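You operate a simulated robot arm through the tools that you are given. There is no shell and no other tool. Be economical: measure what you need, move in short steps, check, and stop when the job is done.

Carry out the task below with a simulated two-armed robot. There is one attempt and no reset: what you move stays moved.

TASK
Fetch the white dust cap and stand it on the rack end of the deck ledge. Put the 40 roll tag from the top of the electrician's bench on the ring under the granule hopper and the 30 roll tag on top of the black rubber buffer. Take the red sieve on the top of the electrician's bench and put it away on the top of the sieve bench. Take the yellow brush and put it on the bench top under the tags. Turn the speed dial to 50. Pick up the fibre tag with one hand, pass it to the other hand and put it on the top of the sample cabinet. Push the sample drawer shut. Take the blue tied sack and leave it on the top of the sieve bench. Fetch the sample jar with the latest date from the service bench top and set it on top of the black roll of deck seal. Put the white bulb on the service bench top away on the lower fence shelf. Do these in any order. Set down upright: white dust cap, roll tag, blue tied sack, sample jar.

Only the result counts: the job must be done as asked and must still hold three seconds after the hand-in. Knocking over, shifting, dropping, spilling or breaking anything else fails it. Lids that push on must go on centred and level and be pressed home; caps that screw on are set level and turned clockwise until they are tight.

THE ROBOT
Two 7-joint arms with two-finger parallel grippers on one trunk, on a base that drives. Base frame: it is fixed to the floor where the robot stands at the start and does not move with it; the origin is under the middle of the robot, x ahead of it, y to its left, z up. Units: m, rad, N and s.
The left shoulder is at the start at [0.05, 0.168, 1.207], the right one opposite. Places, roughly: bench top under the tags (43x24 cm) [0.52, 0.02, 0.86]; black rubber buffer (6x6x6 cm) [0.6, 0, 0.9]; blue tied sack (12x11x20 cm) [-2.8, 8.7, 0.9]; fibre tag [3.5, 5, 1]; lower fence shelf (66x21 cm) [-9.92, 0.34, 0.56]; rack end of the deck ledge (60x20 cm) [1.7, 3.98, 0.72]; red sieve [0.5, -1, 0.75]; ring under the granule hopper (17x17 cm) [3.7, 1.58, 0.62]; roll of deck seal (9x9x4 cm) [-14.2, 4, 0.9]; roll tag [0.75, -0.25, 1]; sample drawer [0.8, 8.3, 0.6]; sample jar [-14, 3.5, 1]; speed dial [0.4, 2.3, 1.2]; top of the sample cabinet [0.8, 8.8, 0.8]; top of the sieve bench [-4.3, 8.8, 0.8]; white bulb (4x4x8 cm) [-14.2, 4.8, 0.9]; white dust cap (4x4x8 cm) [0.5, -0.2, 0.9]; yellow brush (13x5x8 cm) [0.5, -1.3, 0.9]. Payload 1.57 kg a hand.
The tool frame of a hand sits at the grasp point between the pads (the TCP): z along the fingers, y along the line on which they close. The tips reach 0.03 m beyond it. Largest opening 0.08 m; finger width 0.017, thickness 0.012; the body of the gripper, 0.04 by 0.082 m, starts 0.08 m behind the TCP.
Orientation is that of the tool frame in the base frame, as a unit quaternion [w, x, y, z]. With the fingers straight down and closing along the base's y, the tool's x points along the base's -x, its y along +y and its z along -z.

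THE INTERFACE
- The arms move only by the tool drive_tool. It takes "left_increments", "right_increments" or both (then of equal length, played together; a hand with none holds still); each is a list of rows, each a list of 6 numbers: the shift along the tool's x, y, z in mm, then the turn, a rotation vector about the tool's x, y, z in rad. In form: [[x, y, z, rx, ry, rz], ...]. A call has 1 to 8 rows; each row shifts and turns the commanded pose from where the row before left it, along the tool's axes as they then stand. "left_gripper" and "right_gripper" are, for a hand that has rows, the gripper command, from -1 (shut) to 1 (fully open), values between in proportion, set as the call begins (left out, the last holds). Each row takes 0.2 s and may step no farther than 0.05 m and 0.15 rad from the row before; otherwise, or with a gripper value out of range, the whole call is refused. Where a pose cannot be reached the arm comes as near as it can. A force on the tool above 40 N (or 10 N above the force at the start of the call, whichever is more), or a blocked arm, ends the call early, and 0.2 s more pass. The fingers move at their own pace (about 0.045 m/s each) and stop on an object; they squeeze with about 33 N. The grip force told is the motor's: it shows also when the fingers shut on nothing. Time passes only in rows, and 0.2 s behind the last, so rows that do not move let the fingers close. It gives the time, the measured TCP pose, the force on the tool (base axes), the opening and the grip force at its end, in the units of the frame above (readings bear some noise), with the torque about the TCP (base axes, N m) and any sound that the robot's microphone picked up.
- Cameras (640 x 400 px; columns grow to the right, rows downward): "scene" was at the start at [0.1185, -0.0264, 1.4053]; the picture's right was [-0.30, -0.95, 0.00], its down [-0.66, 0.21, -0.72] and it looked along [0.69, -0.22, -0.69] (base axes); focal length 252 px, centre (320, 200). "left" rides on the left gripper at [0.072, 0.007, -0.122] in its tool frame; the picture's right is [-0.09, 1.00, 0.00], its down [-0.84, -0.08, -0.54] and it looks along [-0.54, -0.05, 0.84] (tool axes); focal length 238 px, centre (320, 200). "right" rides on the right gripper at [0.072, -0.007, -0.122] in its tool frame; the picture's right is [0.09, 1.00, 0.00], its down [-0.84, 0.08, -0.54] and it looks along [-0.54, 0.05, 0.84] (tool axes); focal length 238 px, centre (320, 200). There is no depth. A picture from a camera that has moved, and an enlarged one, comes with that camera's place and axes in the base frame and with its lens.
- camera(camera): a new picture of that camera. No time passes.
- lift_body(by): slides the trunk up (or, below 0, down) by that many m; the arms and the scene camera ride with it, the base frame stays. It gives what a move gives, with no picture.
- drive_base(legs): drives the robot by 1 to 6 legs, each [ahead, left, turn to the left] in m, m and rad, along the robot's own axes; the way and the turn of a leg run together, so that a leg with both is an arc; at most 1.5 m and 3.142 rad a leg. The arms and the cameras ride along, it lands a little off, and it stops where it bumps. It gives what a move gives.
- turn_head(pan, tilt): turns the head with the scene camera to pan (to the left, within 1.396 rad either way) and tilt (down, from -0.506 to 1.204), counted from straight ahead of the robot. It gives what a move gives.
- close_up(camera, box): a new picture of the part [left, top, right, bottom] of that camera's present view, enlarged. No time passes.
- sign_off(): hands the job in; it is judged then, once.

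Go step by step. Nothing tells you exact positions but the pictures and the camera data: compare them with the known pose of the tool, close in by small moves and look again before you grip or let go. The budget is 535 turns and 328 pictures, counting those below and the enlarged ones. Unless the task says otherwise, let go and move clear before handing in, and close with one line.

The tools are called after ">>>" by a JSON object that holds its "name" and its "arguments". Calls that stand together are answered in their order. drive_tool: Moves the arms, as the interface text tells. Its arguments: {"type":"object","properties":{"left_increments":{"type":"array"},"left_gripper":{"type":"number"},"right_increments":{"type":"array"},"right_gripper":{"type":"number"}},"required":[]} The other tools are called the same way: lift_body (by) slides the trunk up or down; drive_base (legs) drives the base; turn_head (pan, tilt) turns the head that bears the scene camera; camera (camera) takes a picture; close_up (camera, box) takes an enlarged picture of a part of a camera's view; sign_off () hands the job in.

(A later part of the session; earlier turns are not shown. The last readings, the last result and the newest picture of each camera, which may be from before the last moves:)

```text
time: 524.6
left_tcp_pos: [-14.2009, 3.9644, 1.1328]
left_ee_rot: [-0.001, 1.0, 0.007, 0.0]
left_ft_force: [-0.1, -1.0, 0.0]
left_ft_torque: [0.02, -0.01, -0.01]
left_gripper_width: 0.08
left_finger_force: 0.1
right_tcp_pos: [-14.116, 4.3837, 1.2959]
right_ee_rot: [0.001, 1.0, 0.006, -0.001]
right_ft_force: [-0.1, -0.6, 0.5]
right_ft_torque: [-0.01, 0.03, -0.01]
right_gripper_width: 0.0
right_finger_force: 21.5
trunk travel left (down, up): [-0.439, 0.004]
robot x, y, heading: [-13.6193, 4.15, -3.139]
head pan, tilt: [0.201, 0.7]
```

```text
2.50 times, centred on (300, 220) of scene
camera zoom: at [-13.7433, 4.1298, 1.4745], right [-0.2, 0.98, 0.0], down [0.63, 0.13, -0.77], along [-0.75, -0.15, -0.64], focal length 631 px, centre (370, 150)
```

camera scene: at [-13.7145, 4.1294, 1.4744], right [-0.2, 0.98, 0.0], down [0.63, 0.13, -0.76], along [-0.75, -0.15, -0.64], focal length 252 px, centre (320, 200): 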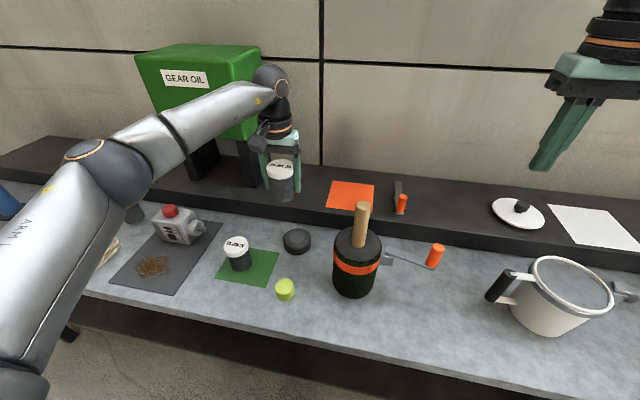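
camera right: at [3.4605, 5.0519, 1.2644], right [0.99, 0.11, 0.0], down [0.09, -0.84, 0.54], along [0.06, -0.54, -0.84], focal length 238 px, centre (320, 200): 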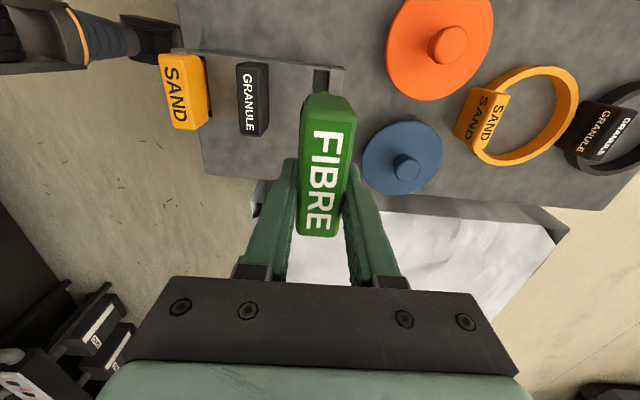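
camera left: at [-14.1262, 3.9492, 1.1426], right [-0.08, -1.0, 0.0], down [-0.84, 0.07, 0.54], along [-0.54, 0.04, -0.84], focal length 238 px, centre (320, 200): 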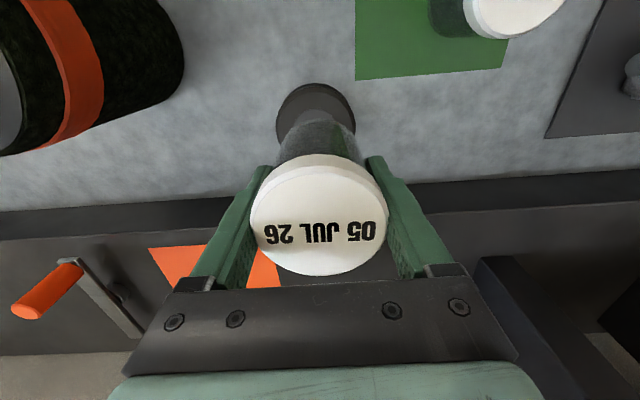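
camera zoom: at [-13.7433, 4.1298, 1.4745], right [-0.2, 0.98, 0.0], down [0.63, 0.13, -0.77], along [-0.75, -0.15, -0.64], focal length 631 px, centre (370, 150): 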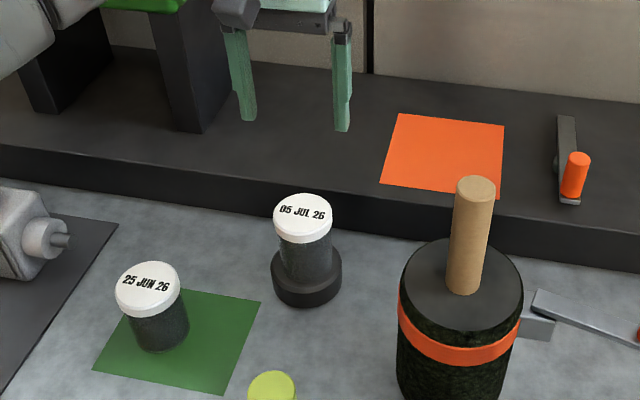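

>>> {"name": "drive_base", "arguments": {"legs": [[-0.4, 0, 0], [0, -0.9, 0]]}}

>>> {"name": "turn_head", "arguments": {"pan": 0.15, "tilt": 0.55}}

>>> {"name": "camera", "arguments": {"camera": "scene"}}

>>> {"name": "turn_head", "arguments": {"pan": -0.6, "tilt": 0.45}}

>>> {"name": "camera", "arguments": {"camera": "scene"}}

```text
time: 531.4
left_tcp_pos: [-13.7948, 4.8689, 1.132]
left_ee_rot: [-0.001, 1.0, -0.002, -0.001]
left_ft_force: [-0.1, -0.5, 0.0]
left_ft_torque: [0.01, 0.01, 0.01]
left_gripper_width: 0.08
left_finger_force: 0.0
right_tcp_pos: [-13.7037, 5.2857, 1.2958]
right_ee_rot: [0.001, 1.0, -0.002, 0.001]
right_ft_force: [0.5, 0.2, 0.3]
right_ft_torque: [-0.01, 0.03, -0.01]
right_gripper_width: 0.0001
right_finger_force: 21.1
trunk travel left (down, up): [-0.439, 0.004]
robot x, y, heading: [-13.2107, 5.0414, 3.127]
head pan, tilt: [0.201, 0.7]
```

```text
time: 532.1
left_tcp_pos: [-13.7948, 4.8685, 1.1308]
left_ee_rot: [-0.001, 1.0, -0.002, 0.001]
left_ft_force: [0.3, 0.0, -0.2]
left_ft_torque: [0.0, -0.01, 0.03]
left_gripper_width: 0.0799
left_finger_force: 0.1
right_tcp_pos: [-13.7048, 5.287, 1.2959]
right_ee_rot: [0.001, 1.0, -0.002, 0.001]
right_ft_force: [0.0, -0.1, 0.4]
right_ft_torque: [0.01, 0.01, -0.01]
right_gripper_width: 0.0
right_finger_force: 21.5
trunk travel left (down, up): [-0.439, 0.004]
robot x, y, heading: [-13.2107, 5.0451, 3.121]
head pan, tilt: [0.15, 0.55]
```

```text
162 pictures are left
camera scene: at [-13.3406, 5.0294, 1.4876], right [-0.13, 0.99, 0.0], down [0.52, 0.07, -0.85], along [-0.84, -0.12, -0.52], focal length 252 px, centre (320, 200)
```

scene: 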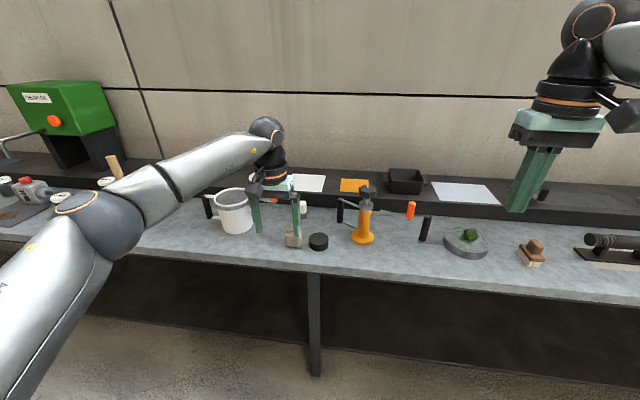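

```text
time: 533.2
left_tcp_pos: [-13.795, 4.8675, 1.1306]
left_ee_rot: [-0.001, 1.0, -0.002, 0.0]
left_ft_force: [-0.5, -0.6, 0.0]
left_ft_torque: [-0.01, 0.0, 0.01]
left_gripper_width: 0.0803
left_finger_force: 0.1
right_tcp_pos: [-13.7045, 5.2863, 1.296]
right_ee_rot: [0.001, 1.0, -0.002, 0.001]
right_ft_force: [0.0, -0.3, -0.2]
right_ft_torque: [0.01, 0.01, 0.0]
right_gripper_width: 0.0
right_finger_force: 21.4
trunk travel left (down, up): [-0.439, 0.004]
robot x, y, heading: [-13.2087, 5.0428, 3.132]
head pan, tilt: [-0.6, 0.45]
```

```text
161 pictures are left
camera scene: at [-13.3267, 5.0946, 1.4966], right [0.58, 0.82, 0.0], down [0.36, -0.25, -0.9], along [-0.74, 0.52, -0.44], focal length 252 px, centre (320, 200)
```

scene: 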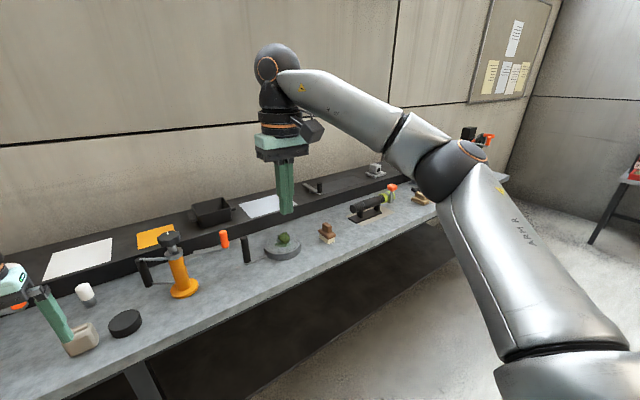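

>>> {"name": "close_up", "arguments": {"camera": "scene", "box": [40, 260, 160, 370]}}

>>> {"name": "camera", "arguments": {"camera": "left"}}

```text
3.64 times, centred on (100, 315) of scene
camera zoom: at [-13.3267, 5.0946, 1.4966], right [0.58, 0.82, 0.0], down [0.36, -0.25, -0.9], along [-0.74, 0.52, -0.44], focal length 918 px, centre (1120, -218)
```

zoom: 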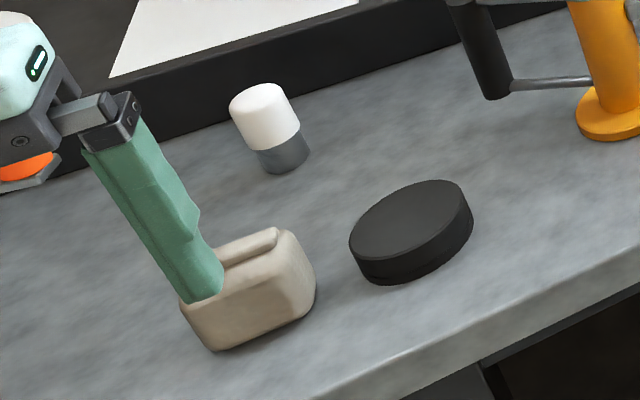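

```text
159 pictures are left
camera left: at [-13.7224, 4.8603, 1.255], right [-0.1, -1.0, 0.0], down [-0.84, 0.08, 0.54], along [-0.54, 0.05, -0.84], focal length 238 px, centre (320, 200)
```

left: 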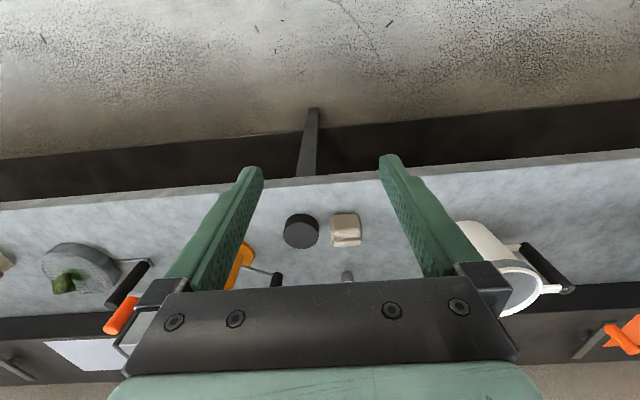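

>>> {"name": "drive_base", "arguments": {"legs": [[0.4, 0, 0.015]]}}

>>> {"name": "turn_head", "arguments": {"pan": 0.2, "tilt": 0.75}}

>>> {"name": "drive_tool", "arguments": {"left_increments": [[0, 30, 0, 0, 0, 0]]}}

>>> {"name": "camera", "arguments": {"camera": "left"}}

>>> {"name": "camera", "arguments": {"camera": "scene"}}

```text
time: 535.7
left_tcp_pos: [-14.1927, 4.8635, 1.131]
left_ee_rot: [-0.001, 1.0, 0.005, 0.0]
left_ft_force: [-0.5, 0.4, -0.4]
left_ft_torque: [0.02, -0.01, 0.04]
left_gripper_width: 0.0802
left_finger_force: 0.0
right_tcp_pos: [-14.1084, 5.2815, 1.2965]
right_ee_rot: [0.001, 1.0, 0.005, -0.001]
right_ft_force: [-0.8, -0.4, 0.4]
right_ft_torque: [0.03, 0.01, 0.01]
right_gripper_width: 0.0
right_finger_force: 21.3
trunk travel left (down, up): [-0.439, 0.004]
robot x, y, heading: [-13.6133, 5.045, 3.14]
head pan, tilt: [-0.6, 0.45]
```

```text
time: 536.8
left_tcp_pos: [-14.1931, 4.8633, 1.1306]
left_ee_rot: [-0.001, 1.0, 0.005, -0.001]
left_ft_force: [0.5, 0.1, 0.1]
left_ft_torque: [0.0, 0.02, 0.01]
left_gripper_width: 0.0799
left_finger_force: 0.1
right_tcp_pos: [-14.1066, 5.2803, 1.2966]
right_ee_rot: [0.001, 1.0, 0.005, -0.001]
right_ft_force: [0.9, -0.6, 0.0]
right_ft_torque: [-0.02, -0.01, 0.01]
right_gripper_width: 0.0
right_finger_force: 21.2
trunk travel left (down, up): [-0.439, 0.004]
robot x, y, heading: [-13.6109, 5.0457, 3.145]
head pan, tilt: [0.201, 0.75]
```

```text
time: 537.2
left_tcp_pos: [-14.1936, 4.8322, 1.1316]
left_ee_rot: [-0.001, 1.0, 0.006, 0.0]
left_ft_force: [0.3, 0.6, -0.3]
left_ft_torque: [0.01, -0.01, 0.01]
left_gripper_width: 0.0798
left_finger_force: 0.1
right_tcp_pos: [-14.1085, 5.2803, 1.2964]
right_ee_rot: [0.001, 1.0, 0.005, -0.001]
right_ft_force: [0.0, -0.2, 0.2]
right_ft_torque: [0.02, -0.03, 0.02]
right_gripper_width: 0.0
right_finger_force: 21.2
trunk travel left (down, up): [-0.439, 0.004]
robot x, y, heading: [-13.6093, 5.0436, 3.142]
head pan, tilt: [0.201, 0.75]
```

```text
158 pictures are left
camera left: at [-14.1203, 4.8249, 1.2549], right [-0.08, -1.0, 0.0], down [-0.84, 0.07, 0.54], along [-0.54, 0.05, -0.84], focal length 238 px, centre (320, 200)
```

left: 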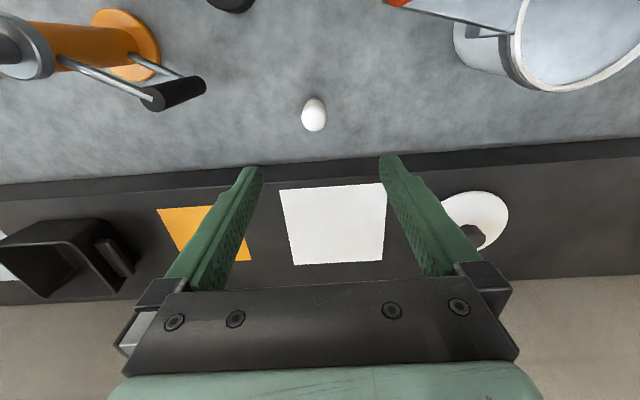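

```text
157 pictures are left
camera scene: at [-13.733, 5.0264, 1.4702], right [-0.2, 0.98, 0.0], down [0.67, 0.14, -0.73], along [-0.72, -0.14, -0.68], focal length 252 px, centre (320, 200)
```

scene: 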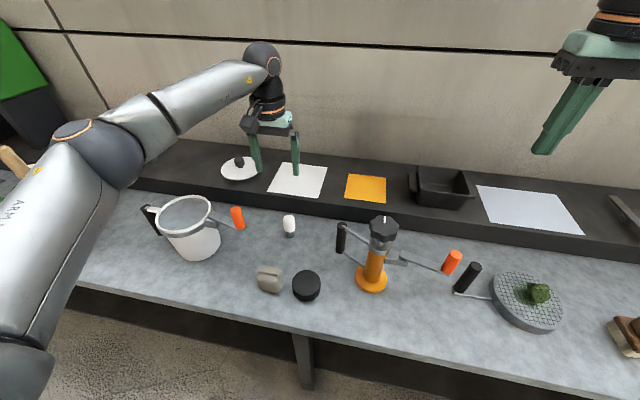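

>>> {"name": "drive_tool", "arguments": {"left_increments": [[-16, -8, 0, 0, 0, 0], [0, 0, 45, 0, 0, 0], [0, 0, 45, 0, 0, 0], [0, 0, 45, 0, 0, 0]]}}

>>> {"name": "camera", "arguments": {"camera": "left"}}

>>> {"name": "close_up", "arguments": {"camera": "scene", "box": [220, 130, 380, 250]}}

```text
time: 538.2
left_tcp_pos: [-14.2096, 4.8389, 0.9964]
left_ee_rot: [-0.002, 1.0, 0.006, 0.0]
left_ft_force: [-0.6, 0.3, -0.3]
left_ft_torque: [0.01, -0.04, 0.0]
left_gripper_width: 0.0798
left_finger_force: 0.0
right_tcp_pos: [-14.1085, 5.2811, 1.2966]
right_ee_rot: [0.001, 1.0, 0.005, 0.0]
right_ft_force: [-0.5, 0.4, -0.7]
right_ft_torque: [-0.02, -0.02, -0.01]
right_gripper_width: 0.0002
right_finger_force: 21.0
trunk travel left (down, up): [-0.439, 0.004]
robot x, y, heading: [-13.6128, 5.0448, 3.142]
head pan, tilt: [0.201, 0.75]
```

```text
156 pictures are left
camera left: at [-14.1379, 4.832, 1.1205], right [-0.08, -1.0, 0.0], down [-0.84, 0.07, 0.54], along [-0.54, 0.05, -0.84], focal length 238 px, centre (320, 200)
```

left: 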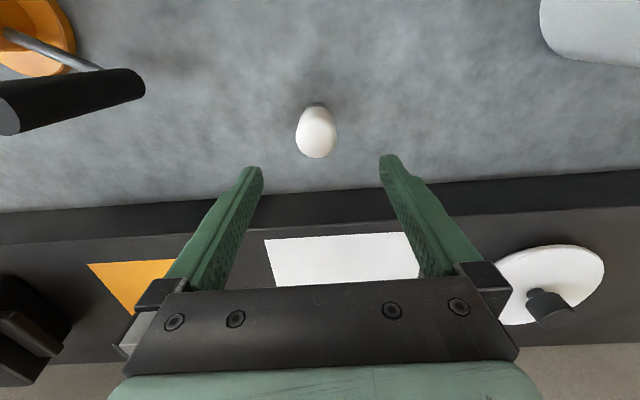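

```text
3.33 times, centred on (300, 190) of scene
camera zoom: at [-13.7337, 5.0274, 1.4702], right [-0.2, 0.98, 0.0], down [0.67, 0.14, -0.73], along [-0.72, -0.15, -0.68], focal length 841 px, centre (387, 233)
```

zoom: 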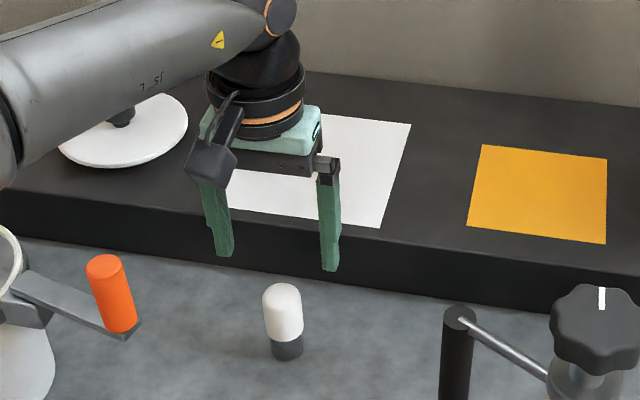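

>>> {"name": "drive_tool", "arguments": {"left_increments": [[4, -2, 40, 0, 0, 0], [0, 0, 40, 0, 0, 0], [0, 0, 11, 0, 0, 0]]}}

>>> {"name": "drive_tool", "arguments": {"left_increments": [[0, 0, 0, 0, 0, 0], [0, 0, 0, 0, 0, 0], [0, 0, 0, 0, 0, 0], [0, 0, 0, 0, 0, 0], [0, 0, 0, 0, 0, 0], [0, 0, 0, 0, 0, 0]], "left_gripper": -1}}

>>> {"name": "drive_tool", "arguments": {"left_increments": [[0, 0, -4, 0, 0, 0], [0, 0, -8, 0, 0, 0], [0, 0, -14, 0, 0, 0], [0, 0, -24, 0, 0, 0], [0, 0, -35, 0, 0, 0], [0, 0, -40, 0, 0, 0], [0, 0, -40, 0, 0, 0], [0, 0, -40, 0, 0, 0]]}}

>>> {"name": "camera", "arguments": {"camera": "scene"}}

```text
time: 539.0
left_tcp_pos: [-14.205, 4.8434, 0.9066]
left_ee_rot: [-0.001, 1.0, 0.006, -0.001]
left_ft_force: [-0.3, 0.2, 0.9]
left_ft_torque: [0.0, 0.01, 0.02]
left_gripper_width: 0.0802
left_finger_force: 0.1
right_tcp_pos: [-14.1074, 5.2824, 1.2967]
right_ee_rot: [0.001, 1.0, 0.006, 0.0]
right_ft_force: [0.4, -0.4, 0.0]
right_ft_torque: [0.03, 0.0, -0.02]
right_gripper_width: 0.0001
right_finger_force: 21.2
trunk travel left (down, up): [-0.439, 0.004]
robot x, y, heading: [-13.611, 5.0451, 3.139]
head pan, tilt: [0.201, 0.75]
```

```text
time: 540.4
left_tcp_pos: [-14.205, 4.8433, 0.9061]
left_ee_rot: [-0.001, 1.0, 0.005, 0.0]
left_ft_force: [0.1, -0.2, 0.3]
left_ft_torque: [0.01, 0.0, -0.02]
left_gripper_width: 0.0316
left_finger_force: 32.7
right_tcp_pos: [-14.1069, 5.2819, 1.2967]
right_ee_rot: [0.001, 1.0, 0.005, 0.001]
right_ft_force: [0.6, -0.5, -0.8]
right_ft_torque: [-0.02, 0.03, 0.01]
right_gripper_width: 0.0
right_finger_force: 21.6
trunk travel left (down, up): [-0.439, 0.004]
robot x, y, heading: [-13.6085, 5.0473, 3.144]
head pan, tilt: [0.201, 0.75]
```

```text
time: 542.2
left_tcp_pos: [-14.2036, 4.8437, 1.1116]
left_ee_rot: [-0.001, 1.0, 0.006, -0.001]
left_ft_force: [0.6, 0.3, -0.4]
left_ft_torque: [0.02, 0.04, -0.03]
left_gripper_width: 0.0318
left_finger_force: 33.2
right_tcp_pos: [-14.1078, 5.2829, 1.2972]
right_ee_rot: [0.001, 1.0, 0.005, 0.0]
right_ft_force: [0.2, -0.3, -0.3]
right_ft_torque: [0.01, 0.03, 0.02]
right_gripper_width: 0.0
right_finger_force: 20.8
trunk travel left (down, up): [-0.439, 0.004]
robot x, y, heading: [-13.6141, 5.0458, 3.144]
head pan, tilt: [0.201, 0.75]
```

```text
154 pictures are left
camera scene: at [-13.7328, 5.0279, 1.4702], right [-0.2, 0.98, 0.0], down [0.67, 0.14, -0.73], along [-0.72, -0.15, -0.68], focal length 252 px, centre (320, 200)
```

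scene: 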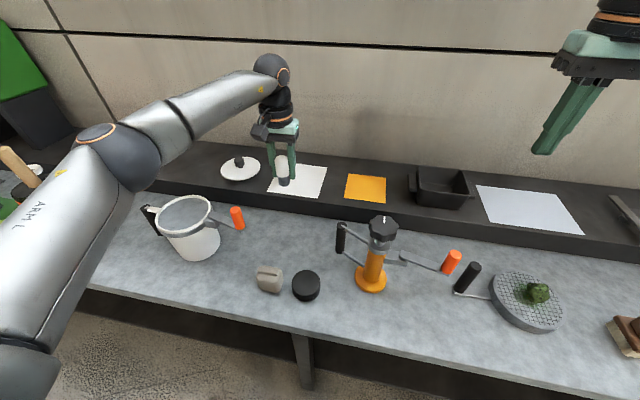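

Bulb held. I back away and drive toward the fence shelf's west side to look.

>>> {"name": "drive_base", "arguments": {"legs": [[-1.2, 0, 0], [0, 0, 1.57], [1.5, 0, 0], [1.2, 0, 0]]}}

>>> {"name": "turn_head", "arguments": {"pan": 0.6, "tilt": 0.3}}

>>> {"name": "camera", "arguments": {"camera": "scene"}}

>>> {"name": "turn_head", "arguments": {"pan": 0, "tilt": 0.3}}

>>> {"name": "camera", "arguments": {"camera": "scene"}}

```text
time: 564.9
left_tcp_pos: [-12.3005, 1.7203, 1.1118]
left_ee_rot: [0.0, 0.709, 0.706, -0.001]
left_ft_force: [0.8, -0.1, -0.3]
left_ft_torque: [0.0, 0.01, -0.01]
left_gripper_width: 0.031
left_finger_force: 33.1
right_tcp_pos: [-12.7368, 1.8233, 1.2958]
right_ee_rot: [0.0, 0.709, 0.705, 0.001]
right_ft_force: [0.4, -0.9, -0.4]
right_ft_torque: [0.0, 0.01, 0.01]
right_gripper_width: 0.0
right_finger_force: 21.3
trunk travel left (down, up): [-0.439, 0.004]
robot x, y, heading: [-12.4966, 2.3148, -1.59]
head pan, tilt: [0.201, 0.75]
```

```text
time: 565.8
left_tcp_pos: [-12.3003, 1.7208, 1.1104]
left_ee_rot: [0.0, 0.709, 0.705, 0.0]
left_ft_force: [-0.3, 0.3, -0.6]
left_ft_torque: [0.01, -0.02, 0.0]
left_gripper_width: 0.0311
left_finger_force: 32.6
right_tcp_pos: [-12.7366, 1.8241, 1.2959]
right_ee_rot: [0.002, 0.709, 0.706, 0.0]
right_ft_force: [-0.6, 0.3, 0.2]
right_ft_torque: [0.02, 0.01, -0.04]
right_gripper_width: 0.0003
right_finger_force: 20.5
trunk travel left (down, up): [-0.439, 0.004]
robot x, y, heading: [-12.4911, 2.3169, -1.588]
head pan, tilt: [0.6, 0.3]
```

```text
153 pictures are left
camera scene: at [-12.4422, 2.1962, 1.5105], right [-0.83, -0.55, 0.0], down [-0.16, 0.25, -0.95], along [0.53, -0.8, -0.3], focal length 252 px, centre (320, 200)
```

scene: 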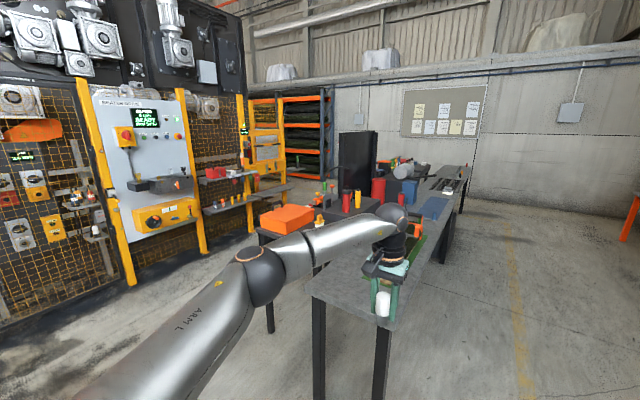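

```text
time: 566.8
left_tcp_pos: [-12.2994, 1.7212, 1.1111]
left_ee_rot: [0.0, 0.709, 0.705, 0.0]
left_ft_force: [-0.2, -0.2, -0.4]
left_ft_torque: [0.0, 0.0, -0.01]
left_gripper_width: 0.031
left_finger_force: 32.7
right_tcp_pos: [-12.7363, 1.8245, 1.2977]
right_ee_rot: [0.001, 0.709, 0.705, 0.0]
right_ft_force: [-0.6, -0.1, -0.2]
right_ft_torque: [0.01, -0.03, -0.01]
right_gripper_width: 0.0
right_finger_force: 21.4
trunk travel left (down, up): [-0.439, 0.004]
robot x, y, heading: [-12.4924, 2.3153, -1.586]
head pan, tilt: [0.0, 0.3]
```

```text
152 pictures are left
camera scene: at [-12.4952, 2.1808, 1.5106], right [-1.0, 0.02, 0.0], down [0.0, 0.3, -0.96], along [-0.01, -0.96, -0.3], focal length 252 px, centre (320, 200)
```

scene: 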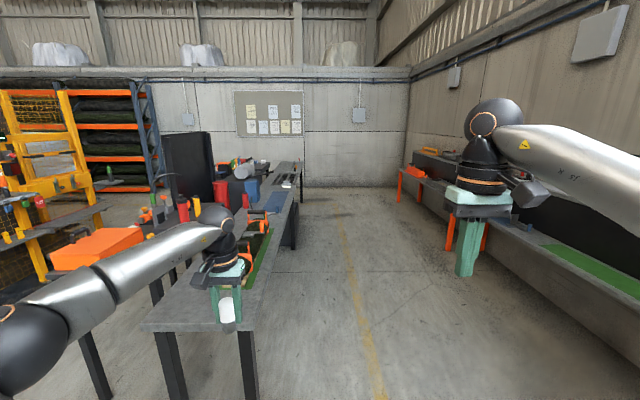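

The fence's lower shelf lies under an upper one, so the bulb must go in from the front with a tilted hand. I'll set the bulb upright on this nearby table end and regrip it with a tilted hand; first a closer look.

>>> {"name": "drive_base", "arguments": {"legs": [[0.3, 0.2, 0.015]]}}

>>> {"name": "turn_head", "arguments": {"pan": 0.1, "tilt": 0.6}}

>>> {"name": "camera", "arguments": {"camera": "scene"}}

>>> {"name": "turn_head", "arguments": {"pan": 0.9, "tilt": 0.45}}

>>> {"name": "camera", "arguments": {"camera": "scene"}}

```text
time: 569.1
left_tcp_pos: [-12.0957, 1.4225, 1.1117]
left_ee_rot: [-0.001, 0.703, 0.711, 0.0]
left_ft_force: [0.4, -0.4, -0.5]
left_ft_torque: [0.01, 0.02, 0.02]
left_gripper_width: 0.0308
left_finger_force: 33.1
right_tcp_pos: [-12.5341, 1.5158, 1.2952]
right_ee_rot: [0.0, 0.702, 0.712, 0.0]
right_ft_force: [-0.3, -1.0, 0.4]
right_ft_torque: [-0.04, 0.0, 0.0]
right_gripper_width: 0.0
right_finger_force: 21.0
trunk travel left (down, up): [-0.439, 0.004]
robot x, y, heading: [-12.2992, 2.0093, -1.568]
head pan, tilt: [0.0, 0.3]
```

```text
time: 569.9
left_tcp_pos: [-12.0962, 1.422, 1.1112]
left_ee_rot: [-0.001, 0.703, 0.711, 0.0]
left_ft_force: [0.0, 0.7, 0.5]
left_ft_torque: [0.03, -0.01, 0.04]
left_gripper_width: 0.0309
left_finger_force: 32.8
right_tcp_pos: [-12.5344, 1.5174, 1.296]
right_ee_rot: [0.001, 0.703, 0.712, 0.0]
right_ft_force: [0.1, 1.1, 0.2]
right_ft_torque: [-0.01, 0.0, -0.01]
right_gripper_width: 0.0
right_finger_force: 21.4
trunk travel left (down, up): [-0.439, 0.004]
robot x, y, heading: [-12.2976, 2.0169, -1.569]
head pan, tilt: [0.099, 0.6]
```

```text
151 pictures are left
camera scene: at [-12.29, 1.8838, 1.4832], right [-0.99, -0.1, 0.0], down [-0.06, 0.56, -0.83], along [0.08, -0.82, -0.56], focal length 252 px, centre (320, 200)
```

scene: 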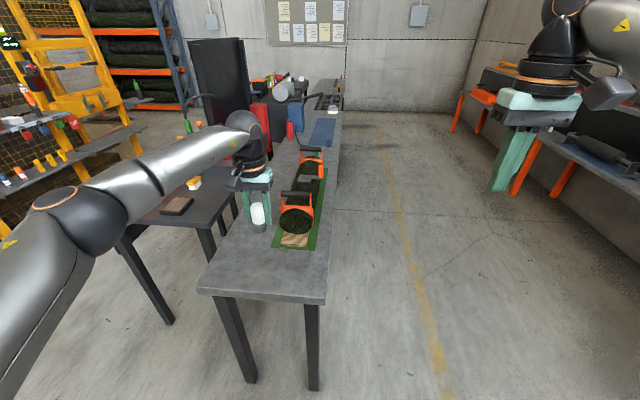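

```text
time: 571.0
left_tcp_pos: [-12.0952, 1.4208, 1.1116]
left_ee_rot: [-0.001, 0.702, 0.712, -0.001]
left_ft_force: [0.1, 0.6, -0.4]
left_ft_torque: [0.03, 0.0, -0.02]
left_gripper_width: 0.0311
left_finger_force: 33.1
right_tcp_pos: [-12.5344, 1.5168, 1.2958]
right_ee_rot: [0.001, 0.703, 0.711, -0.001]
right_ft_force: [-0.1, 0.2, 0.2]
right_ft_torque: [0.01, 0.0, 0.02]
right_gripper_width: 0.0
right_finger_force: 21.1
trunk travel left (down, up): [-0.439, 0.004]
robot x, y, heading: [-12.3018, 2.0154, -1.567]
head pan, tilt: [0.901, 0.45]
```

```text
150 pictures are left
camera scene: at [-12.2268, 1.9146, 1.4966], right [-0.62, -0.78, 0.0], down [-0.34, 0.27, -0.9], along [0.71, -0.56, -0.44], focal length 252 px, centre (320, 200)
```

scene: 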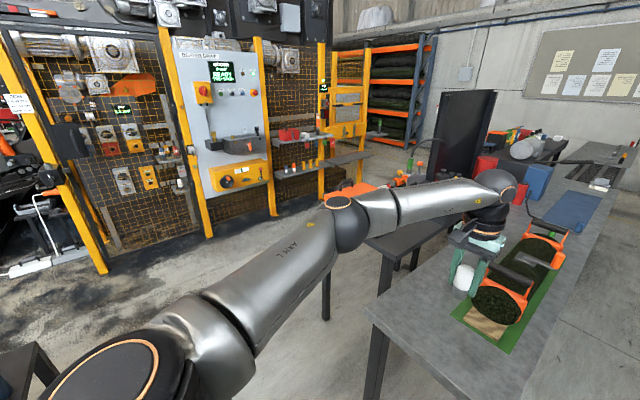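

>>> {"name": "close_up", "arguments": {"camera": "scene", "box": [180, 80, 400, 220]}}

```text
2.86 times, centred on (290, 150) of scene
camera zoom: at [-12.2268, 1.9146, 1.4966], right [-0.62, -0.78, 0.0], down [-0.34, 0.27, -0.9], along [0.71, -0.56, -0.44], focal length 721 px, centre (406, 343)
```

zoom: 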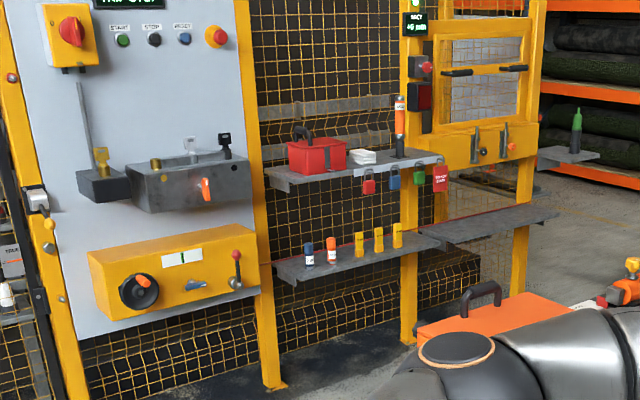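

>>> {"name": "drive_base", "arguments": {"legs": [[0.15, 0.0, 0]]}}

>>> {"name": "turn_head", "arguments": {"pan": 0.2, "tilt": 0.85}}

>>> {"name": "camera", "arguments": {"camera": "scene"}}

>>> {"name": "camera", "arguments": {"camera": "left"}}

```text
time: 572.4
left_tcp_pos: [-12.0956, 1.2714, 1.1113]
left_ee_rot: [-0.001, 0.702, 0.712, 0.0]
left_ft_force: [-0.5, -0.5, -0.3]
left_ft_torque: [0.0, 0.03, -0.02]
left_gripper_width: 0.0313
left_finger_force: 33.1
right_tcp_pos: [-12.5323, 1.3677, 1.2957]
right_ee_rot: [0.001, 0.702, 0.712, 0.001]
right_ft_force: [0.4, -0.6, 0.9]
right_ft_torque: [0.04, 0.01, 0.0]
right_gripper_width: 0.0
right_finger_force: 21.4
trunk travel left (down, up): [-0.439, 0.004]
robot x, y, heading: [-12.2974, 1.8628, -1.572]
head pan, tilt: [0.901, 0.45]
```

```text
time: 573.5
left_tcp_pos: [-12.0949, 1.2737, 1.1109]
left_ee_rot: [0.0, 0.702, 0.712, -0.001]
left_ft_force: [0.8, 0.2, -0.1]
left_ft_torque: [0.0, -0.01, 0.04]
left_gripper_width: 0.0311
left_finger_force: 32.8
right_tcp_pos: [-12.5323, 1.3677, 1.2966]
right_ee_rot: [0.001, 0.702, 0.712, 0.0]
right_ft_force: [0.2, -0.2, -0.3]
right_ft_torque: [-0.03, -0.05, -0.04]
right_gripper_width: 0.0
right_finger_force: 21.4
trunk travel left (down, up): [-0.439, 0.004]
robot x, y, heading: [-12.2983, 1.8654, -1.572]
head pan, tilt: [0.201, 0.85]
```

```text
148 pictures are left
camera scene: at [-12.2827, 1.7465, 1.4622], right [-0.98, -0.2, 0.0], down [-0.15, 0.74, -0.66], along [0.13, -0.65, -0.75], focal length 252 px, centre (320, 200)
```

scene: 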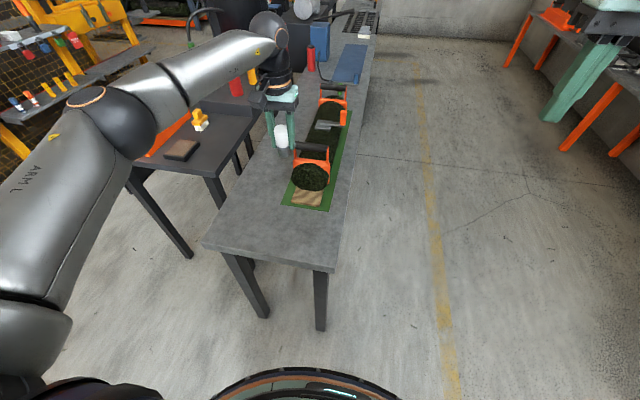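

```text
147 pictures are left
camera left: at [-12.0885, 1.3447, 1.2347], right [1.0, -0.08, 0.0], down [-0.06, -0.84, 0.54], along [-0.04, -0.54, -0.84], focal length 238 px, centre (320, 200)
```

left: 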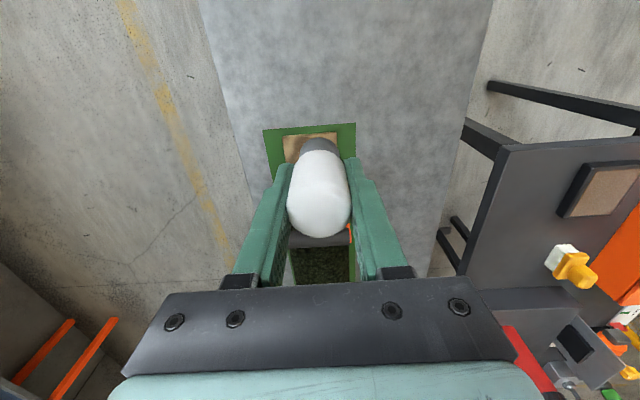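

>>> {"name": "drive_tool", "arguments": {"left_increments": [[40, 20, 0, 0, 0, 0], [16, 10, 30, 0, 0, 0], [0, 0, 45, 0, 0, 0], [0, 0, 45, 0, 0, 0], [0, 0, 45, 0, 0, 0], [0, 0, 45, 0, 0, 0], [0, 0, 40, 0, 0, 0]]}}

>>> {"name": "camera", "arguments": {"camera": "scene"}}

>>> {"name": "camera", "arguments": {"camera": "left"}}

```text
time: 575.1
left_tcp_pos: [-12.0664, 1.3299, 0.8637]
left_ee_rot: [-0.001, 0.702, 0.712, -0.001]
left_ft_force: [0.5, 0.8, -0.5]
left_ft_torque: [0.0, 0.01, -0.03]
left_gripper_width: 0.0309
left_finger_force: 33.4
right_tcp_pos: [-12.5327, 1.368, 1.2971]
right_ee_rot: [0.001, 0.702, 0.712, 0.001]
right_ft_force: [0.5, 0.6, 0.6]
right_ft_torque: [0.0, -0.02, 0.03]
right_gripper_width: 0.0
right_finger_force: 21.1
trunk travel left (down, up): [-0.439, 0.004]
robot x, y, heading: [-12.298, 1.8658, -1.573]
head pan, tilt: [0.201, 0.85]
```

```text
146 pictures are left
camera scene: at [-12.2828, 1.7461, 1.4622], right [-0.98, -0.2, 0.0], down [-0.15, 0.74, -0.66], along [0.13, -0.65, -0.75], focal length 252 px, centre (320, 200)
```

scene: 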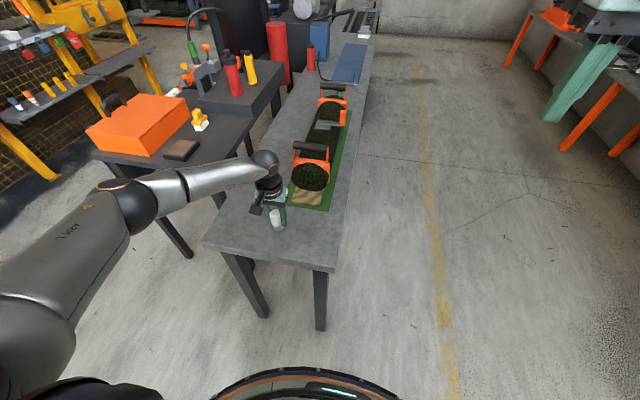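

```text
145 pictures are left
camera left: at [-12.0594, 1.4014, 0.9866], right [1.0, -0.08, 0.0], down [-0.06, -0.84, 0.54], along [-0.04, -0.54, -0.84], focal length 238 px, centre (320, 200)
```

left: 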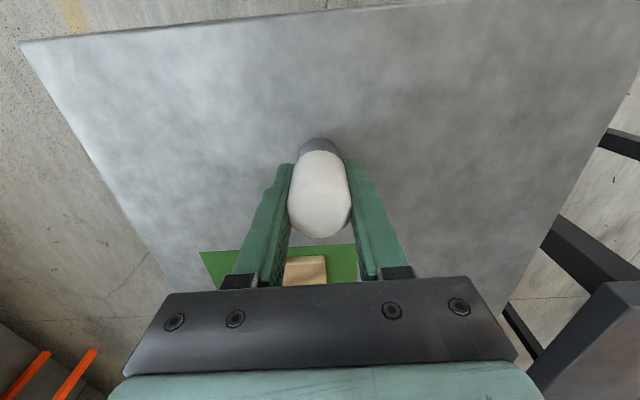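

>>> {"name": "drive_tool", "arguments": {"left_increments": [[0, 0, 15, 0, 0, 0], [0, 0, 15, 0, 0, 0], [0, 0, 5, 0, 0, 0], [0, 0, 5, 0, 0, 0], [0, 0, 0, 0, 0, 0]]}}

>>> {"name": "drive_tool", "arguments": {"left_increments": [[0, 0, 3, 0, 0, 0], [0, 0, 3, 0, 0, 0], [0, 0, 3, 0, 0, 0], [0, 0, 0, 0, 0, 0]]}}

>>> {"name": "close_up", "arguments": {"camera": "scene", "box": [220, 170, 340, 260]}}

```text
time: 575.8
left_tcp_pos: [-12.0675, 1.3236, 0.841]
left_ee_rot: [0.003, 0.702, 0.712, -0.008]
left_ft_force: [0.0, 6.3, 21.0]
left_ft_torque: [0.32, -0.05, 0.03]
left_gripper_width: 0.0309
left_finger_force: 33.0
right_tcp_pos: [-12.5326, 1.3696, 1.2969]
right_ee_rot: [0.002, 0.701, 0.713, 0.001]
right_ft_force: [0.3, -0.7, -0.8]
right_ft_torque: [-0.01, -0.02, 0.01]
right_gripper_width: 0.0001
right_finger_force: 21.2
trunk travel left (down, up): [-0.439, 0.004]
robot x, y, heading: [-12.2974, 1.8665, -1.565]
head pan, tilt: [0.201, 0.85]
stopped in row 3 (left hand): the force on the tool passed its limit (the readings are from after the stop); the commanded pose is now the measured one
```

```text
time: 576.3
left_tcp_pos: [-12.0671, 1.3214, 0.8411]
left_ee_rot: [0.004, 0.701, 0.713, -0.012]
left_ft_force: [0.0, 6.1, 20.2]
left_ft_torque: [0.46, -0.14, 0.04]
left_gripper_width: 0.0313
left_finger_force: 32.8
right_tcp_pos: [-12.5317, 1.3689, 1.2967]
right_ee_rot: [0.002, 0.701, 0.713, 0.0]
right_ft_force: [0.8, -0.6, -0.4]
right_ft_torque: [0.0, -0.01, 0.01]
right_gripper_width: 0.0
right_finger_force: 21.5
trunk travel left (down, up): [-0.439, 0.004]
robot x, y, heading: [-12.3017, 1.86, -1.566]
head pan, tilt: [0.201, 0.85]
stopped in row 2 (left hand): the force on the tool passed its limit (the readings are from after the stop); the commanded pose is now the measured one
```

```text
4.44 times, centred on (280, 215) of scene
camera zoom: at [-12.283, 1.7478, 1.4622], right [-0.98, -0.2, 0.0], down [-0.15, 0.74, -0.66], along [0.13, -0.65, -0.75], focal length 1122 px, centre (498, 133)
```

zoom: 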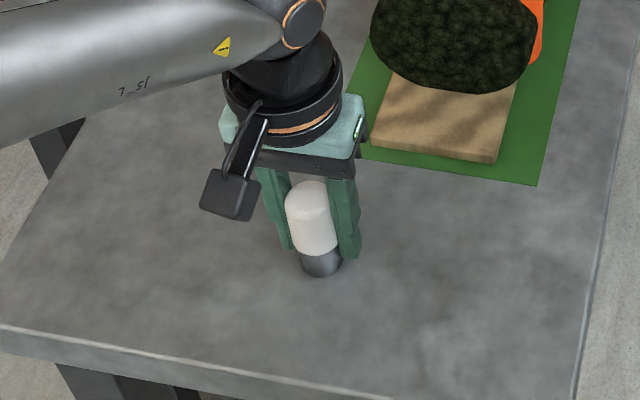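

>>> {"name": "drive_tool", "arguments": {"left_increments": [[0, 0, -2, 0, 0, 0], [0, 0, 0, 0, 0, 0]]}}

>>> {"name": "drive_tool", "arguments": {"left_increments": [[0, 0, -2, 0, 0, 0], [0, 0, 0, 0, 0, 0]]}}

```text
time: 576.9
left_tcp_pos: [-12.0674, 1.3223, 0.8415]
left_ee_rot: [0.004, 0.701, 0.713, -0.01]
left_ft_force: [-1.0, -3.7, 9.4]
left_ft_torque: [-0.06, -0.05, -0.05]
left_gripper_width: 0.0314
left_finger_force: 33.0
right_tcp_pos: [-12.5331, 1.3678, 1.2961]
right_ee_rot: [0.002, 0.702, 0.712, 0.001]
right_ft_force: [-0.9, -0.2, 0.0]
right_ft_torque: [-0.02, -0.01, 0.03]
right_gripper_width: 0.0
right_finger_force: 21.1
trunk travel left (down, up): [-0.439, 0.004]
robot x, y, heading: [-12.3003, 1.8672, -1.568]
head pan, tilt: [0.201, 0.85]
```

```text
time: 577.5
left_tcp_pos: [-12.066, 1.3243, 0.8416]
left_ee_rot: [0.003, 0.701, 0.713, -0.009]
left_ft_force: [-0.5, 0.2, 1.4]
left_ft_torque: [-0.01, 0.01, 0.02]
left_gripper_width: 0.0311
left_finger_force: 33.0
right_tcp_pos: [-12.5328, 1.3683, 1.2969]
right_ee_rot: [0.002, 0.702, 0.712, 0.0]
right_ft_force: [0.1, -0.2, 0.5]
right_ft_torque: [0.01, 0.01, 0.01]
right_gripper_width: 0.0
right_finger_force: 21.3
trunk travel left (down, up): [-0.439, 0.004]
robot x, y, heading: [-12.2962, 1.8677, -1.567]
head pan, tilt: [0.201, 0.85]
```

>>> {"name": "drive_tool", "arguments": {"left_increments": [[0, 0, 0, 0, 0, 0], [0, 0, 0, 0, 0, 0], [0, 0, 0, 0, 0, 0], [0, 0, 0, 0, 0, 0]], "left_gripper": 1}}

>>> {"name": "drive_tool", "arguments": {"left_increments": [[0, 0, -20, 0, 0, 0], [0, 0, -40, 0, 0, 0], [0, 0, -40, 0, 0, 0], [45, 0, 0, 0, -0.02, 0], [45, 0, 0, 0, 0, 0], [30, 0, 0, 0, 0, 0]]}}

>>> {"name": "close_up", "arguments": {"camera": "scene", "box": [180, 170, 340, 290]}}

```text
time: 578.5
left_tcp_pos: [-12.0661, 1.3225, 0.8418]
left_ee_rot: [0.004, 0.701, 0.713, -0.01]
left_ft_force: [0.7, 0.7, -0.1]
left_ft_torque: [0.0, 0.0, 0.01]
left_gripper_width: 0.0801
left_finger_force: 0.1
right_tcp_pos: [-12.5318, 1.3677, 1.2968]
right_ee_rot: [0.001, 0.702, 0.712, 0.0]
right_ft_force: [1.0, 0.1, -0.2]
right_ft_torque: [-0.01, 0.0, -0.01]
right_gripper_width: 0.0
right_finger_force: 21.7
trunk travel left (down, up): [-0.439, 0.004]
robot x, y, heading: [-12.2924, 1.8645, -1.57]
head pan, tilt: [0.201, 0.85]
```

```text
time: 579.9
left_tcp_pos: [-12.0696, 1.4448, 0.9373]
left_ee_rot: [0.011, 0.7, 0.714, -0.017]
left_ft_force: [0.1, -0.9, 0.5]
left_ft_torque: [-0.02, 0.01, -0.03]
left_gripper_width: 0.08
left_finger_force: 0.1
right_tcp_pos: [-12.5314, 1.3688, 1.2967]
right_ee_rot: [0.001, 0.702, 0.712, 0.0]
right_ft_force: [0.3, -0.2, 0.4]
right_ft_torque: [-0.03, 0.01, -0.03]
right_gripper_width: 0.0
right_finger_force: 20.7
trunk travel left (down, up): [-0.439, 0.004]
robot x, y, heading: [-12.2983, 1.8647, -1.566]
head pan, tilt: [0.201, 0.85]
```

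```text
3.33 times, centred on (260, 230) of scene
camera zoom: at [-12.2825, 1.7471, 1.4623], right [-0.98, -0.2, 0.0], down [-0.15, 0.74, -0.66], along [0.13, -0.65, -0.75], focal length 841 px, centre (520, 100)
```

zoom: 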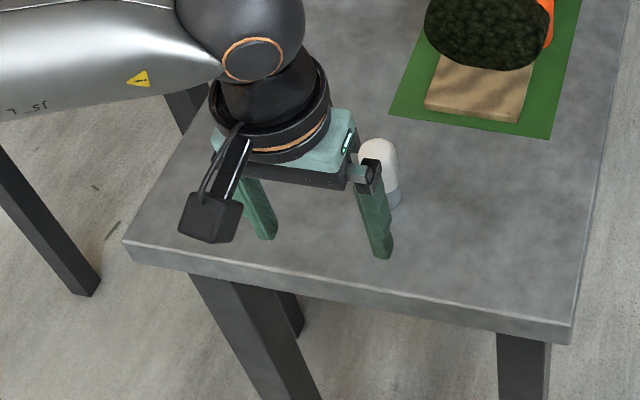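

>>> {"name": "drive_tool", "arguments": {"left_increments": [[0, 0, -20, 0, -0.15, 0], [0, 0, -20, 0, -0.15, 0], [0, 0, 0, 0, -0.15, 0], [0, 0, 0, 0, -0.15, 0], [0, 0, 0, 0, -0.15, 0], [0, 0, 0, 0, -0.15, 0], [0, 0, 0, 0, -0.1, 0]]}}

>>> {"name": "camera", "arguments": {"camera": "left"}}

>>> {"name": "camera", "arguments": {"camera": "scene"}}

```text
time: 581.5
left_tcp_pos: [-12.0566, 1.4397, 0.9896]
left_ee_rot: [0.268, 0.648, 0.66, -0.271]
left_ft_force: [-0.2, 0.9, -0.3]
left_ft_torque: [-0.04, -0.02, -0.02]
left_gripper_width: 0.08
left_finger_force: 0.1
left hand out of reach, approached as far as the arm can: row 5, 6, 7
right_tcp_pos: [-12.5327, 1.3676, 1.2974]
right_ee_rot: [0.002, 0.702, 0.712, 0.0]
right_ft_force: [1.1, 0.0, -0.1]
right_ft_torque: [0.01, 0.03, 0.06]
right_gripper_width: 0.0001
right_finger_force: 21.1
trunk travel left (down, up): [-0.439, 0.004]
robot x, y, heading: [-12.2963, 1.864, -1.565]
head pan, tilt: [0.201, 0.85]
```

```text
142 pictures are left
camera left: at [-12.0525, 1.5767, 1.0263], right [1.0, -0.05, 0.06], down [-0.06, -0.21, 0.98], along [-0.04, -0.98, -0.21], focal length 238 px, centre (320, 200)
```

left: 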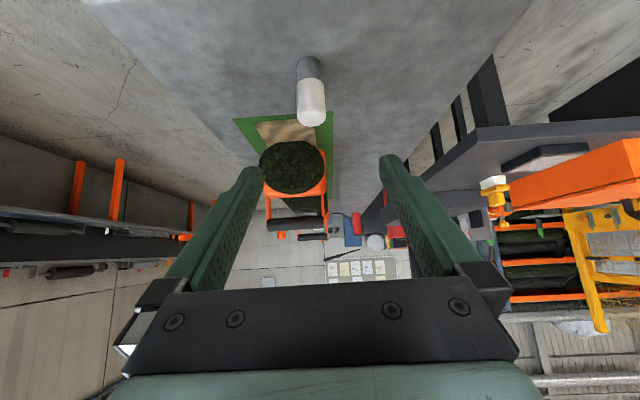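

```text
141 pictures are left
camera scene: at [-12.2827, 1.7467, 1.4622], right [-0.98, -0.2, 0.0], down [-0.15, 0.74, -0.66], along [0.13, -0.65, -0.75], focal length 252 px, centre (320, 200)
```

scene: 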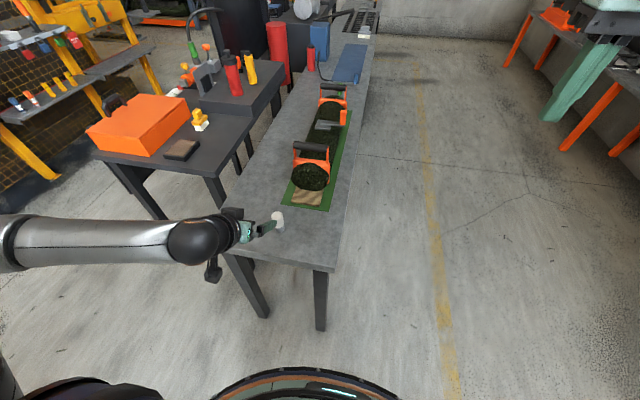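

>>> {"name": "drive_base", "arguments": {"legs": [[-0.15, 0, 0]]}}

>>> {"name": "drive_tool", "arguments": {"left_increments": [[-28, 0, 28, 0, -0.1, 0], [-28, 0, 28, 0, -0.1, 0], [-25, 0, 30, 0, -0.1, 0]]}}

>>> {"name": "camera", "arguments": {"camera": "left"}}

```text
time: 582.9
left_tcp_pos: [-12.059, 1.5914, 0.9894]
left_ee_rot: [0.269, 0.647, 0.659, -0.271]
left_ft_force: [-0.5, -0.3, 0.4]
left_ft_torque: [0.04, -0.03, -0.02]
left_gripper_width: 0.0799
left_finger_force: 0.0
right_tcp_pos: [-12.5344, 1.5206, 1.2974]
right_ee_rot: [0.001, 0.703, 0.711, 0.0]
right_ft_force: [0.0, 0.0, -0.3]
right_ft_torque: [-0.01, 0.04, -0.02]
right_gripper_width: 0.0
right_finger_force: 21.7
trunk travel left (down, up): [-0.439, 0.004]
robot x, y, heading: [-12.2995, 2.0179, -1.574]
head pan, tilt: [0.201, 0.85]
```

```text
time: 583.7
left_tcp_pos: [-12.037, 1.5387, 1.0064]
left_ee_rot: [0.297, 0.635, 0.643, -0.309]
left_ft_force: [0.3, -0.3, 0.7]
left_ft_torque: [-0.02, -0.01, -0.01]
left_gripper_width: 0.0801
left_finger_force: 0.1
left hand out of reach, approached as far as the arm can: row 1, 2, 3
right_tcp_pos: [-12.5342, 1.5208, 1.2974]
right_ee_rot: [0.002, 0.703, 0.711, 0.001]
right_ft_force: [-0.2, 1.1, 0.0]
right_ft_torque: [0.01, -0.01, -0.01]
right_gripper_width: 0.0001
right_finger_force: 21.7
trunk travel left (down, up): [-0.439, 0.004]
robot x, y, heading: [-12.3004, 2.0168, -1.567]
head pan, tilt: [0.201, 0.85]
```

```text
140 pictures are left
camera left: at [-12.03, 1.6768, 1.0294], right [1.0, -0.05, 0.05], down [-0.06, -0.11, 0.99], along [-0.05, -0.99, -0.11], focal length 238 px, centre (320, 200)
```

left: 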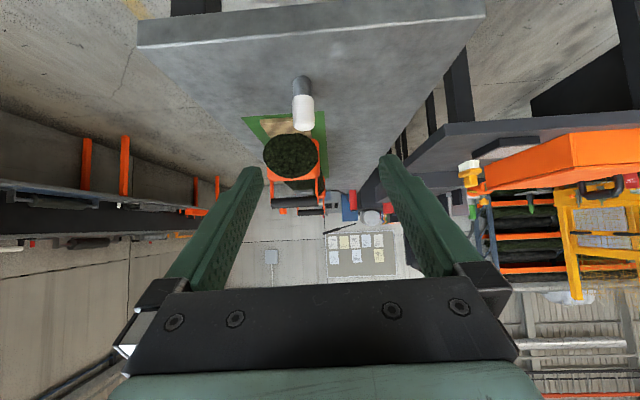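

>>> {"name": "drive_tool", "arguments": {"left_increments": [[14.3, -7.3, 44, 0, 0.09, 0], [14.3, -7.3, 44, 0, 0, 0], [14.3, -7.3, 44, 0, 0, 0], [14.3, -7.3, 44, 0, 0, 0]]}}

>>> {"name": "camera", "arguments": {"camera": "left"}}

>>> {"name": "close_up", "arguments": {"camera": "scene", "box": [180, 170, 380, 320]}}

```text
time: 584.7
left_tcp_pos: [-12.0298, 1.4598, 0.8753]
left_ee_rot: [0.266, 0.649, 0.655, -0.282]
left_ft_force: [-0.2, -0.2, -0.5]
left_ft_torque: [0.01, -0.01, 0.02]
left_gripper_width: 0.0799
left_finger_force: 0.1
left hand out of reach, approached as far as the arm can: row 3, 4
right_tcp_pos: [-12.5351, 1.5206, 1.2974]
right_ee_rot: [0.001, 0.703, 0.712, 0.0]
right_ft_force: [0.2, -0.2, 0.3]
right_ft_torque: [0.01, -0.02, 0.05]
right_gripper_width: 0.0003
right_finger_force: 20.9
trunk travel left (down, up): [-0.439, 0.004]
robot x, y, heading: [-12.2946, 2.0159, -1.57]
head pan, tilt: [0.201, 0.85]
```

```text
139 pictures are left
camera left: at [-12.0226, 1.5962, 0.9114], right [1.0, -0.06, 0.04], down [-0.05, -0.2, 0.98], along [-0.06, -0.98, -0.2], focal length 238 px, centre (320, 200)
```

left: 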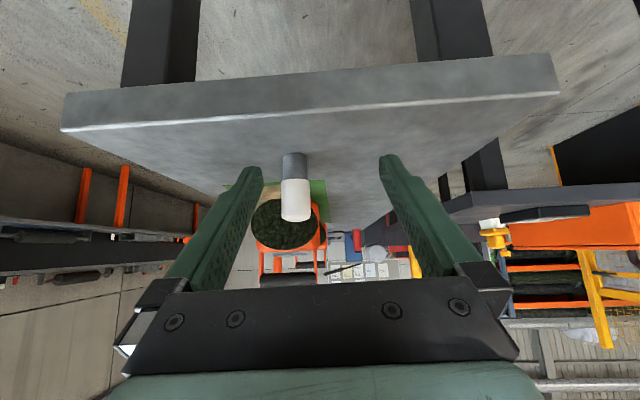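

```text
2.67 times, centred on (280, 245) of scene
camera zoom: at [-12.2832, 1.8982, 1.4623], right [-0.98, -0.2, 0.0], down [-0.15, 0.74, -0.66], along [0.13, -0.65, -0.75], focal length 673 px, centre (427, 80)
```

zoom: 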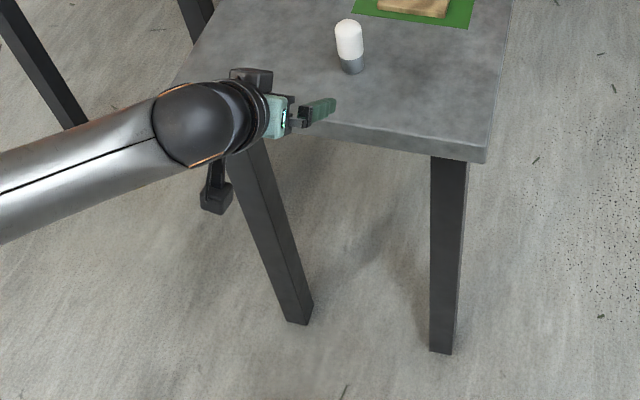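

>>> {"name": "drive_tool", "arguments": {"left_increments": [[-25, -13, -24, 0, 0, 0], [-25, -13, -24, 0, 0, 0], [-25, -13, -24, 0, 0, 0]]}}

>>> {"name": "lift_body", "arguments": {"by": -0.14}}

>>> {"name": "camera", "arguments": {"camera": "left"}}

```text
time: 585.5
left_tcp_pos: [-12.0671, 1.4583, 0.9824]
left_ee_rot: [0.268, 0.648, 0.656, -0.28]
left_ft_force: [-1.1, 0.5, -0.5]
left_ft_torque: [-0.02, 0.02, 0.0]
left_gripper_width: 0.0797
left_finger_force: 0.2
right_tcp_pos: [-12.5352, 1.5196, 1.2975]
right_ee_rot: [0.002, 0.702, 0.712, 0.0]
right_ft_force: [-0.3, -0.8, -0.3]
right_ft_torque: [0.01, -0.03, -0.01]
right_gripper_width: 0.0
right_finger_force: 20.9
trunk travel left (down, up): [-0.439, 0.004]
robot x, y, heading: [-12.2966, 2.0171, -1.571]
head pan, tilt: [0.201, 0.85]
```

```text
time: 587.1
left_tcp_pos: [-12.0665, 1.4574, 0.841]
left_ee_rot: [0.268, 0.648, 0.656, -0.281]
left_ft_force: [0.2, -0.5, -0.7]
left_ft_torque: [-0.01, -0.01, 0.02]
left_gripper_width: 0.08
left_finger_force: 0.0
right_tcp_pos: [-12.5343, 1.5202, 1.1569]
right_ee_rot: [0.0, 0.703, 0.711, -0.001]
right_ft_force: [0.4, -0.2, -0.2]
right_ft_torque: [-0.01, 0.05, 0.05]
right_gripper_width: 0.0
right_finger_force: 21.5
trunk travel left (down, up): [-0.299, 0.144]
robot x, y, heading: [-12.2999, 2.0175, -1.568]
head pan, tilt: [0.201, 0.85]
```

```text
137 pictures are left
camera left: at [-12.0597, 1.5945, 0.877], right [1.0, -0.06, 0.04], down [-0.06, -0.2, 0.98], along [-0.05, -0.98, -0.2], focal length 238 px, centre (320, 200)
```

left: 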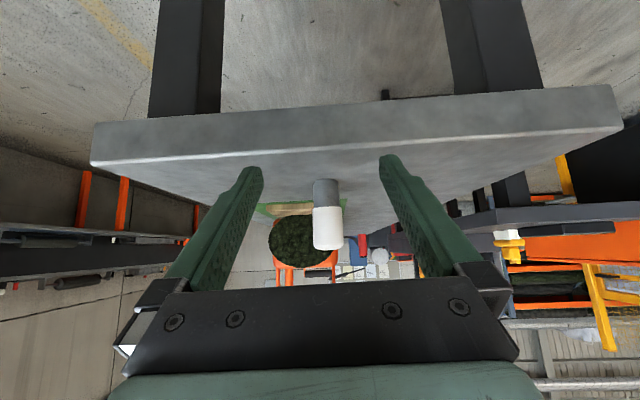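

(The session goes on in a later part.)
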